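You operate a simulated robot arm through the tools that you are given. There is no shell and no other tool. Be economical: measure what you need, move in short steps, check, and stop when the job is done.

Carry out the task below with a simulated robot arm. There is one attempt and no reset: what you move stays moved.

TASK
Put one of the herb jars from the worktop between sink and hob on the foil tray.
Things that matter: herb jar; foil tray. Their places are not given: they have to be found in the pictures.

It is judged by the outcome, as a careful person would: the job done as asked, and still so three seconds after it is handed in. It fails if anything else is knocked over, pushed out of place, dropped, spilled or broken.

THE ROBOT
A 6-joint arm with a two-finger parallel gripper, fixed in place. Base frame: the origin is at the foot of the arm, x ahead of it, y to its left, z up; the work surface is at about z = 0.9. Lengths are in m, angles in degrees, forces in N, time in s.
With the tool pointing down near the work surface it reaches from about 0.24 to 0.64 m from the base axis. Its first joint turns from -66.0 to 66.0 degrees. Payload 2.7 kg.
Tool frame: the origin (TCP) lies between the finger pads and is the grasp point; the fingertips stand 0.023 m ahead of it; z points along the fingers, y is the line along which they close. The gripper opens to 0.094 m. The fingers are 0.038 m wide and 0.01 m thick; the gripper's body (0.054 by 0.096 m) begins 0.039 m behind the TCP.
Orientation is that of the tool frame in the base frame, as [roll, pitch, yaw] about the fixed x, y, z axes, in that order (R = Rz(yaw) Ry(pitch) Rx(roll)). With the fingers straight down and closing along the base's y, the tool's x points along the base's -x, its y along +y and its z along -z.

THE INTERFACE
- The arm moves only by the tool arm_command. Its argument "motion" is text: rows parted by semicolons, each of 4 numbers parted by spaces: the shift along the tool's x, y, z in cm, then the turn about the tool's z in degrees. In form: x y z spin; .... A call has 1 to 8 rows; each row shifts and turns the commanded pose from where the row before left it, along the tool's axes as they then stand. "hand" is the finger opening in cm, from 0 to 9.4, set as the call begins (left out, the last holds). A row lasts 0.2 s, in which the tool goes at most 0.05 m and 8.6 degrees; a call with a longer step from one row to the next is refused whole, and so is a gripper value outside its range. A pose out of reach is approached as far as the arm can. The call stops where the force on the tool passes 40 N (or 10 N more than at its start, if that is more) or the arm is blocked; 0.2 s more then pass. The fingers move at their own pace (about 0.045 m/s each) and stop on an object; they squeeze with about 24 N. The grip force told is the motor's: it shows also when the fingers shut on nothing. Time passes only in rows, and 0.2 s behind the last, so rows that do not move let the fingers close. It gives the time, the measured TCP pose, the force on the tool (base axes), the opening and the grip force at its end, in the units of the frame above (readings bear some noise), and new pictures: "pictures" is both (left out), scene, wrist or none.
- Cameras (640 x 400 px; columns grow to the right, rows downward): "scene" is fixed at [0.0747, -0.4316, 1.4296]; the picture's right is [0.81, -0.59, 0.00], its down [-0.17, -0.24, -0.96] and it looks along [0.56, 0.77, -0.29] (base axes); focal length 325 px, centre (320, 200). "wrist" rides on the gripper at [-0.039, 0, -0.044] in the tool frame; the picture's right is [0.00, -1.00, 0.00], its down [0.97, 0.00, -0.24] and it looks along [0.24, 0.00, 0.97] (tool axes); focal length 218 px, centre (320, 200).
- point_at(camera, pixels): for up to 12 pixels [column, row] of the newest picture of that camera ("zoom" is the newest enlarged one), the place [x, y, z] in the base frame of the surface seen there, good to about 0.002 m, but the place of the scene camera against the robot may be out by one fixed shift of up to 0.012 m in any direction. No time passes.
- inspect(camera, box): a new picture of the part [left, top, right, bottom] of that camera's present view, enlarged. No time passes.
- finish_job(): hands the job in; it is judged then, once.

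Work in short steps. Measure before you move; look again where a grasp or a placing could have gone wrong, and mend it. You have 60 turns and 120 pictures in all, the two below and enlarged ones among them. Open the gripper and draw the arm clear of the work before you hand the job in, unless the task says otherwise; then end with one line.

The tools are called by a JSON object that holds its "name" and its "arguments". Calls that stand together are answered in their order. arm_command: Moves the arm, as the interface text tells. Its arguments: {"type":"object","properties":{"motion":{"type":"string"},"hand":{"type":"number"},"pictures":{"type":"string","enum":["both","scene","wrist","none"]}},"required":["motion"]} The other tools are called the same way: point_at (camera, pixels) gives the place of the surface under pixels of a picture; inspect (camera, box) takes an enlarged picture of a part of a camera's view; finish_job () hands the job in.

At the start:

```text
t: 0.0
tcp_pos: [0.3771, -0.0755, 1.2398]
tool_rot: [179.9, -0.1, -180.0]
force: [0.1, -0.2, 0.8]
width: 0.0937
gripper_force: 0.0
```

scene: 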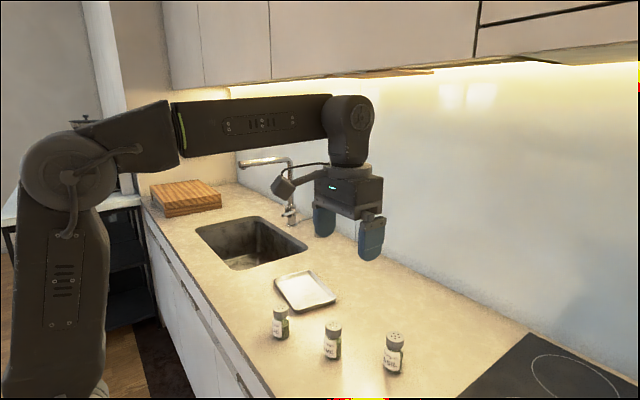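
wrist: 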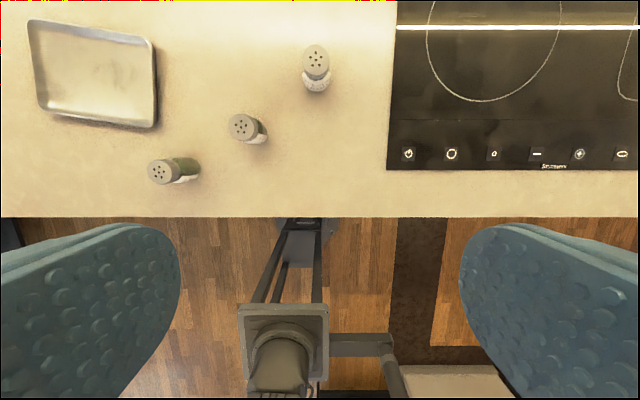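

The wrist picture shows the tray (95,72) and three jars with caps at (158,172), (242,127), (316,60). I measure these first.

{"name": "point_at", "arguments": {"camera": "wrist", "pixels": [[158, 172], [242, 127], [316, 60], [95, 75], [50, 40], [145, 55], [60, 100], [145, 115], [185, 165], [200, 100], [262, 128], [318, 86]]}}

{"name": "point_at", "arguments": {"camera": "scene", "pixels": [[279, 311], [281, 327], [333, 327], [332, 345], [394, 338], [393, 358], [305, 290], [280, 278], [305, 309], [333, 297], [304, 273], [320, 320]]}}

{"name": "inspect", "arguments": {"camera": "scene", "box": [240, 250, 440, 390]}}

```text
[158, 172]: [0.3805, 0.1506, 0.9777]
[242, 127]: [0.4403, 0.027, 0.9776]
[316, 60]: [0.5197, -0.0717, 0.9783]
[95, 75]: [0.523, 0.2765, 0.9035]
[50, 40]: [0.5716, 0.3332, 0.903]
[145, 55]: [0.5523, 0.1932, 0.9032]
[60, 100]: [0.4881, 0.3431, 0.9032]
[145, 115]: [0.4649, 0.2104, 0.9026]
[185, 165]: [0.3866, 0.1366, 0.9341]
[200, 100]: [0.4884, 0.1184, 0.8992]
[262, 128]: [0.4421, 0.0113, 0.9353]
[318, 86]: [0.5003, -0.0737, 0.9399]
```

```text
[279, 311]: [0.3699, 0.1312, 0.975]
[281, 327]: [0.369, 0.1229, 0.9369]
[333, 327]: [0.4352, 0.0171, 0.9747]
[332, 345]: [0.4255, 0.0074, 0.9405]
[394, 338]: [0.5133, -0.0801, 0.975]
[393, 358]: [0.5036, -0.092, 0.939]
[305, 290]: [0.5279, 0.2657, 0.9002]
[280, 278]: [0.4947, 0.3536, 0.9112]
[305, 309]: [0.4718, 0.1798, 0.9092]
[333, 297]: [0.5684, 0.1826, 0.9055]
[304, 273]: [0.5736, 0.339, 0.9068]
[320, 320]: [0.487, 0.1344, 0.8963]
```

```text
2.86 times, centred on (340, 320) of scene
```

zoom: 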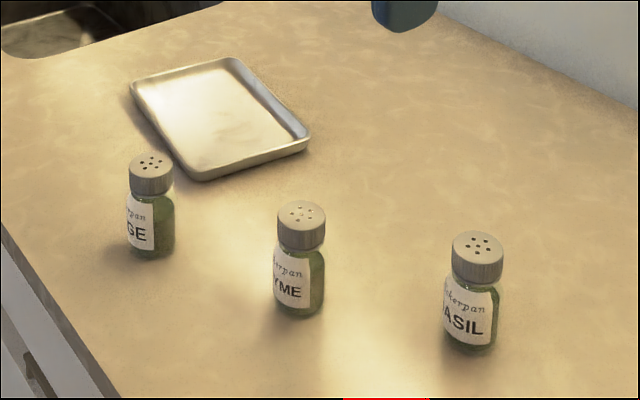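

All three are herb jars. I take the sage jar (cap near 0.380, 0.150, top z 0.978), since it is nearest the tray (centre about 0.517, 0.267). I move above it first and look.

{"name": "arm_command", "arguments": {"motion": "0 3.8 1 0; 0 3.8 2 0; 0 3.8 2 0; 0 3.8 2 0; 0 3.8 2 0; 0 3.6 2 0; 0 0 3 0; 0 0 2 0", "hand": 9.4}}

```text
t: 1.8
tcp_pos: [0.3769, 0.1502, 1.0806]
tool_rot: [-180.0, 0.0, -180.0]
force: [0.0, 0.3, 0.6]
width: 0.0941
gripper_force: 0.1
```

scene: 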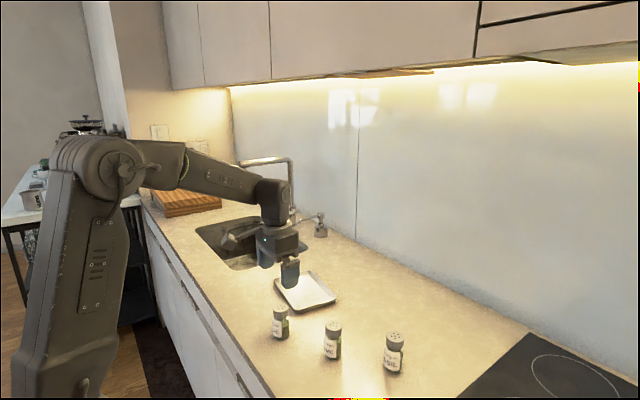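
wrist: 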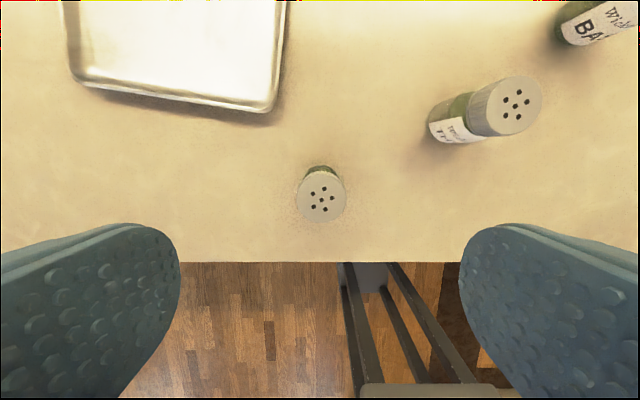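

The sage cap is at (321,195), centred sideways. I measure its centre and rims, and the tray's near edge.

{"name": "point_at", "arguments": {"camera": "wrist", "pixels": [[321, 197], [321, 175], [321, 219], [299, 197], [343, 197], [70, 80], [85, 68], [265, 100], [278, 90], [285, 10], [500, 110]]}}

```text
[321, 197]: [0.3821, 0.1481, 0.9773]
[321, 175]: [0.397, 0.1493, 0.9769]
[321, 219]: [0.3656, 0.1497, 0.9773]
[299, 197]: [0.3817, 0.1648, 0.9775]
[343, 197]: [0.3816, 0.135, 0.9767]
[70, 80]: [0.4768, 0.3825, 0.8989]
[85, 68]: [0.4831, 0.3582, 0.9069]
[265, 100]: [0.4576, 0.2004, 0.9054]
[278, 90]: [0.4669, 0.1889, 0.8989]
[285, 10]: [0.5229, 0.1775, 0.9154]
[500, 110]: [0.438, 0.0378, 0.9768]
```

The jar centre is (0.381, 0.150) with a cap radius of about 0.017. I descend to z≈0.947.

{"name": "arm_command", "arguments": {"motion": "-0.4 0 2 0; 0 0 2.5 0; 0 0 2.5 0; 0 0 2.5 0; 0 0 2 0; 0 0 1.8 0; 0 0 0 0"}}

```text
t: 3.4
tcp_pos: [0.382, 0.1497, 0.9469]
tool_rot: [-179.9, 0.0, 179.9]
force: [0.0, 1.1, -0.3]
width: 0.094
gripper_force: 0.0
```

scene: 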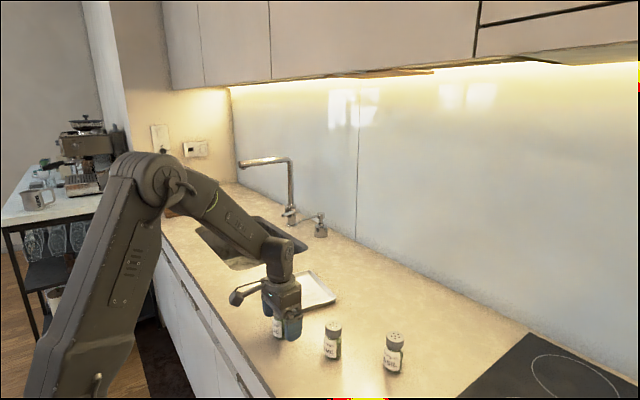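
wrist: 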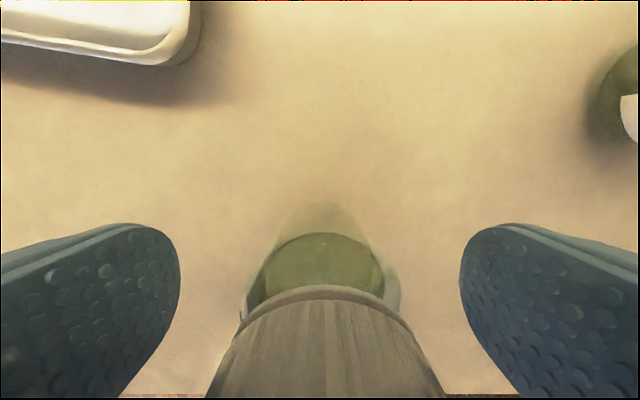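

The jar stands between the fingers, so I close on it.

{"name": "arm_command", "arguments": {"motion": "0 0 0 0; 0 0 0 0; 0 0 0 0; 0 0 0 0; 0 0 0 0; 0 0 0 0", "hand": 0, "pictures": "wrist"}}

```text
t: 4.8
tcp_pos: [0.3811, 0.1517, 0.9471]
tool_rot: [180.0, 0.1, 180.0]
force: [0.7, -0.9, 0.4]
width: 0.0405
gripper_force: 24.2
```

wrist: 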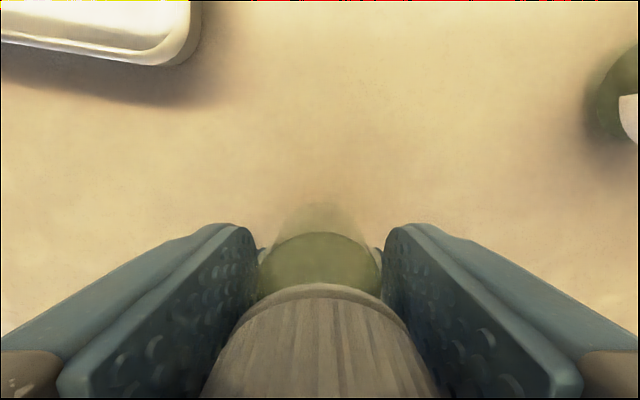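

The grip holds at 4.05 cm and 24 N. I lift it 7 cm gently.

{"name": "arm_command", "arguments": {"motion": "0 0 -0.5 0; 0 0 -1.5 0; 0 0 -2 0; 0 0 -2 0; 0 0 -1 0; 0 0 0 0"}}

```text
t: 6.2
tcp_pos: [0.3818, 0.1504, 1.0169]
tool_rot: [180.0, 0.0, -180.0]
force: [0.6, 0.0, -1.1]
width: 0.0405
gripper_force: 23.9
```

scene: 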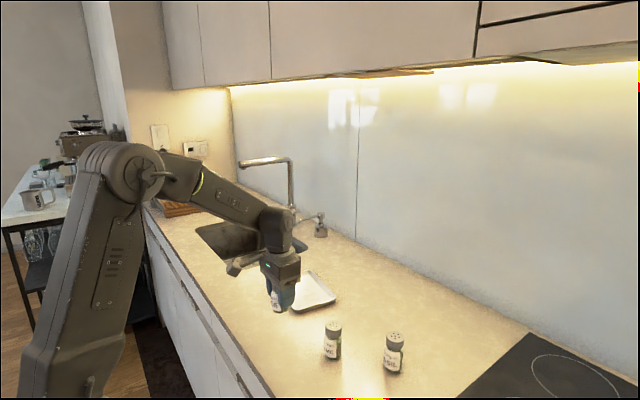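
wrist: 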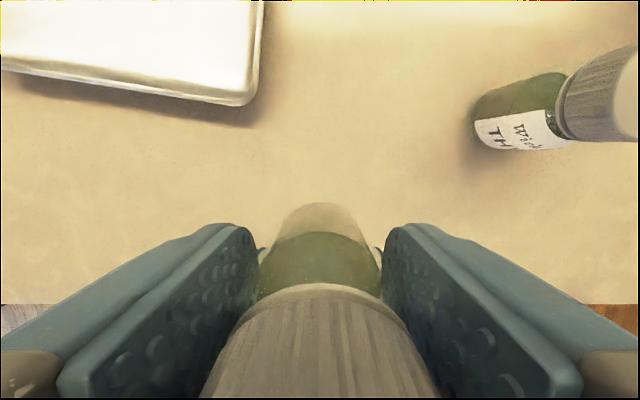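

The jar is lifted. I move over the tray centre (about 0.515, 0.267).

{"name": "arm_command", "arguments": {"motion": "-1.3 1.2 0 0; -2.2 1.9 0 0; -2.2 1.9 0 0; -2.2 1.9 0 0; -2.2 1.9 0 0; -2.2 1.9 0 0; -1 1 0 0; 0 0 0 0"}}

```text
t: 8.0
tcp_pos: [0.5131, 0.2684, 1.0164]
tool_rot: [-180.0, 0.0, -180.0]
force: [0.1, 0.6, -0.4]
width: 0.0404
gripper_force: 24.1
```

scene: 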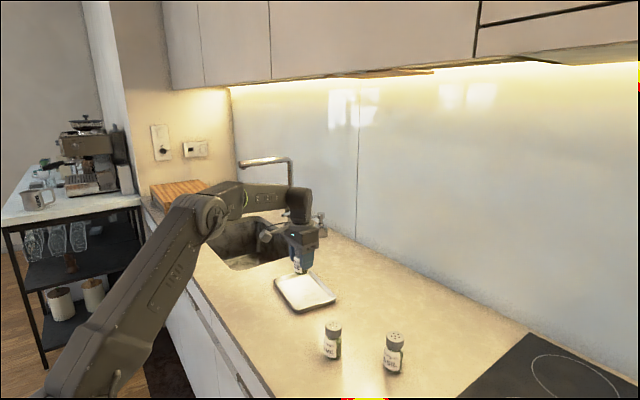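
wrist: 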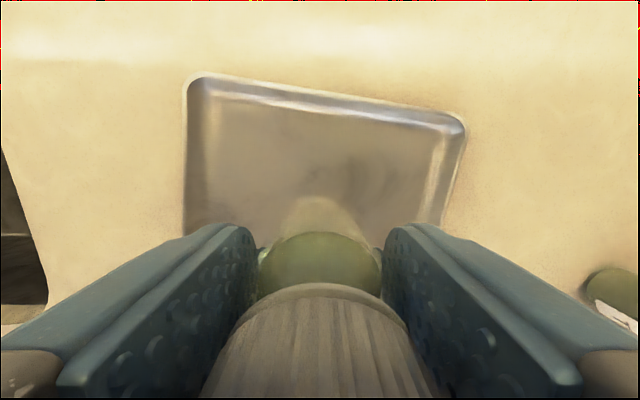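

It is centred over the tray. The tray floor is about 0.9035, so contact is expected at TCP z≈0.9515, and I descend to 0.956.

{"name": "arm_command", "arguments": {"motion": "0 0 1.5 0; 0 0 1.5 0; 0 0 1.5 0; 0 0 1 0; 0 0 0.5 0; 0 0 0 0"}}

{"name": "inspect", "arguments": {"camera": "scene", "box": [240, 220, 380, 320]}}

```text
t: 9.4
tcp_pos: [0.5148, 0.2684, 0.9563]
tool_rot: [-180.0, 0.0, 179.9]
force: [0.4, 0.1, -0.7]
width: 0.0406
gripper_force: 24.1
```

scene: 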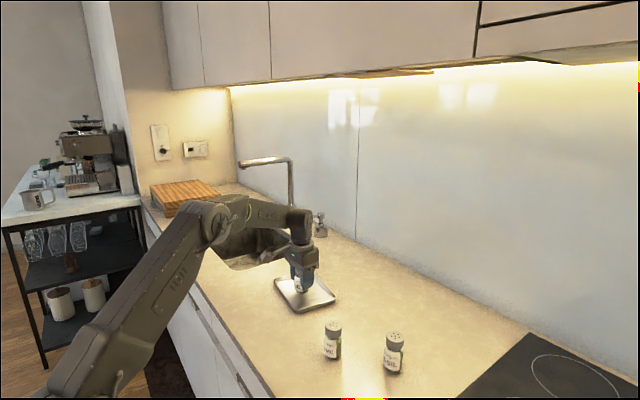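
wrist: 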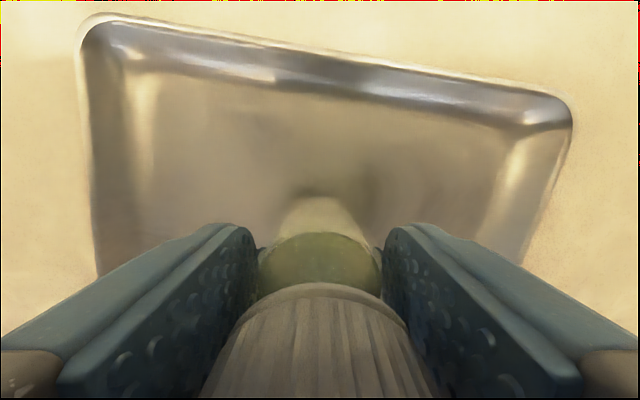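

```text
4.00 times, centred on (310, 270) of scene
```

zoom: 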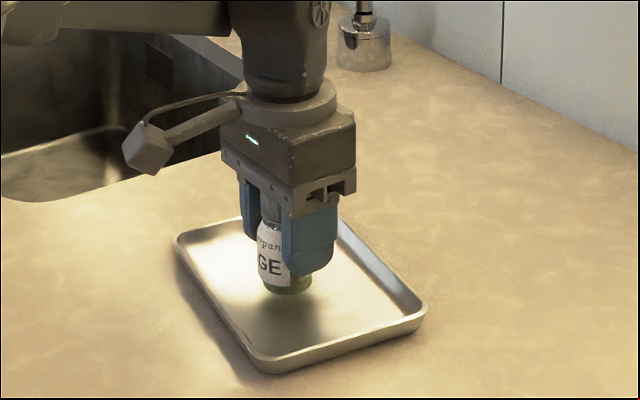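

The jar is just above the tray floor. I lower it in small steps to feel for contact.

{"name": "arm_command", "arguments": {"motion": "0 0 0.2 0; 0 0 0.15 0; 0 0 0.1 0; 0 0 0 0", "pictures": "none"}}

```text
t: 10.4
tcp_pos: [0.514, 0.2686, 0.9518]
tool_rot: [180.0, 0.0, 180.0]
force: [0.7, -0.2, -0.7]
width: 0.0404
gripper_force: 24.6
```

{"name": "arm_command", "arguments": {"motion": "0 0 0.1 0; 0 0 0 0", "pictures": "none"}}

```text
t: 11.0
tcp_pos: [0.5142, 0.2683, 0.9501]
tool_rot: [-180.0, 0.0, -180.0]
force: [-0.1, 0.1, -0.3]
width: 0.0405
gripper_force: 24.2
```

{"name": "arm_command", "arguments": {"motion": "0 0 0.1 0; 0 0 0 0", "pictures": "wrist"}}

{"name": "inspect", "arguments": {"camera": "scene", "box": [270, 250, 340, 300]}}

```text
t: 11.6
tcp_pos: [0.5129, 0.2677, 0.9507]
tool_rot: [179.9, 0.1, -179.9]
force: [-0.5, -0.5, 3.7]
width: 0.0405
gripper_force: 23.9
```

wrist: 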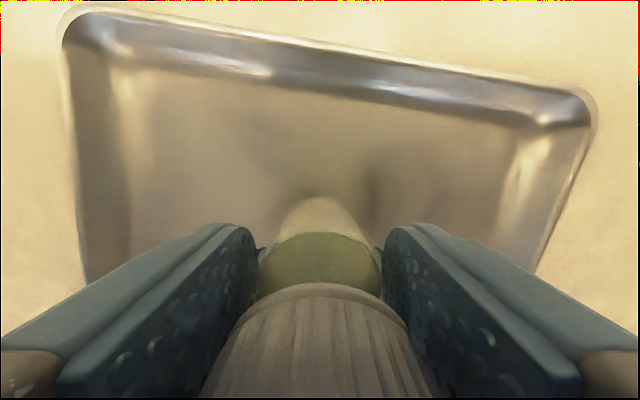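

```text
8.00 times, centred on (305, 275) of scene
```

zoom: 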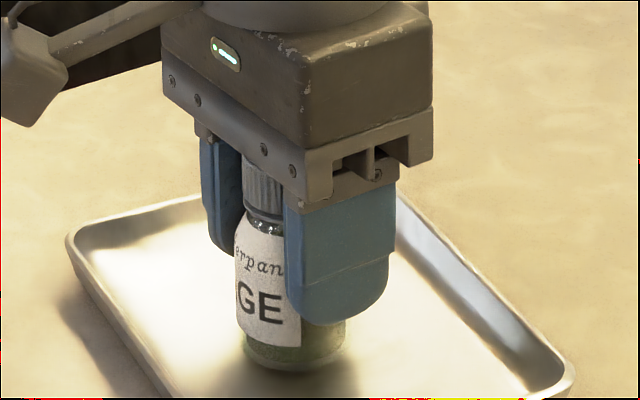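

The force reads 3.7 N upward, so the jar has touched the tray floor. I open the gripper.

{"name": "arm_command", "arguments": {"motion": "0 0 0 0; 0 0 0 0; 0 0 0 0; 0 0 0 0; 0 0 0 0", "hand": 9, "pictures": "wrist"}}

```text
t: 12.8
tcp_pos: [0.5142, 0.2674, 0.9504]
tool_rot: [-180.0, 0.1, -179.9]
force: [0.3, 0.3, 0.1]
width: 0.09
gripper_force: 0.1
```

wrist: 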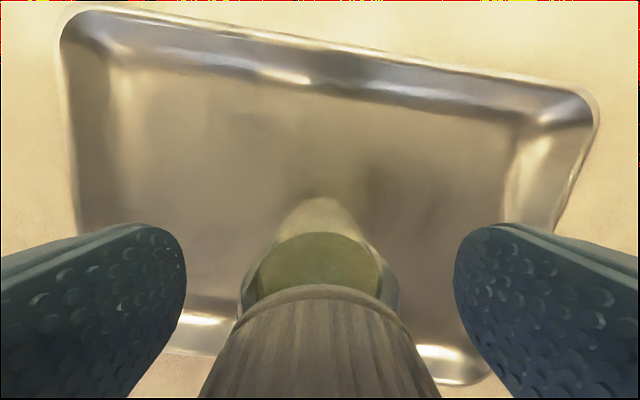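

The jar is free and upright, so I withdraw straight up.

{"name": "arm_command", "arguments": {"motion": "0 0 -1 0; 0 0 -2 0; 0 0 -3 0; 0 0 -3 0; 0 0 -3 0; 0 0 -3 0; 1 0 -2 0; 0 0 0 0"}}

{"name": "inspect", "arguments": {"camera": "scene", "box": [240, 250, 440, 390]}}

```text
t: 14.6
tcp_pos: [0.5048, 0.2691, 1.1214]
tool_rot: [-180.0, 0.0, 180.0]
force: [0.9, 1.2, -0.5]
width: 0.0899
gripper_force: 0.0
```

scene: 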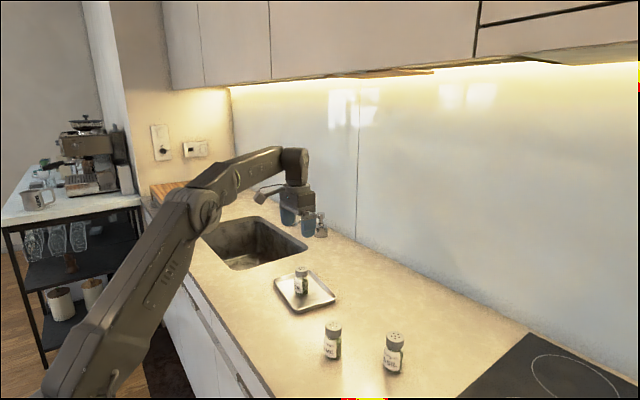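
wrist: 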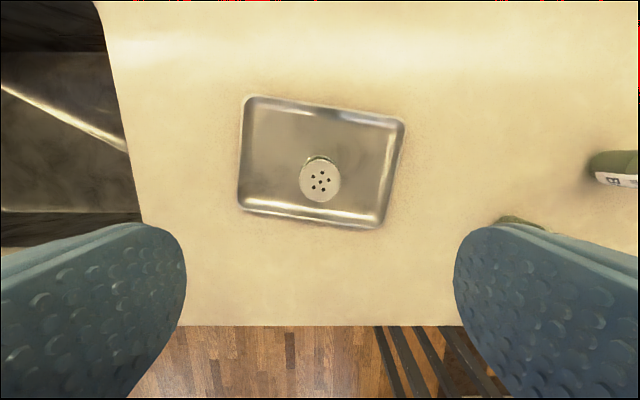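

```text
2.86 times, centred on (340, 320) of scene
```

zoom: 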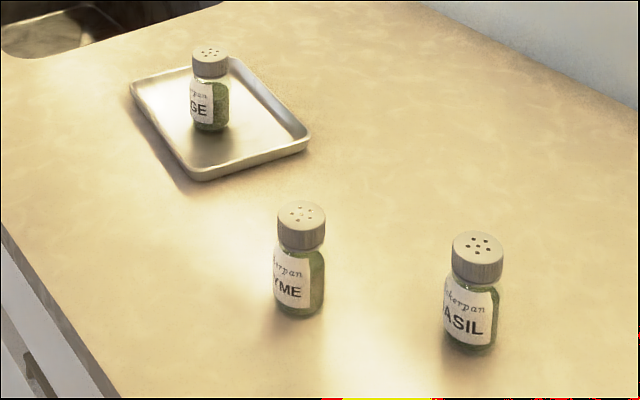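

The sage jar stands upright on the tray, the tray and the other jars have not moved, and the arm is clear. I hand the job in.

{"name": "finish_job", "arguments": {}}

```text
The job is handed in.
```

The sage jar is standing upright on the foil tray; the tray and the other two jars were not disturbed, and the job is handed in.
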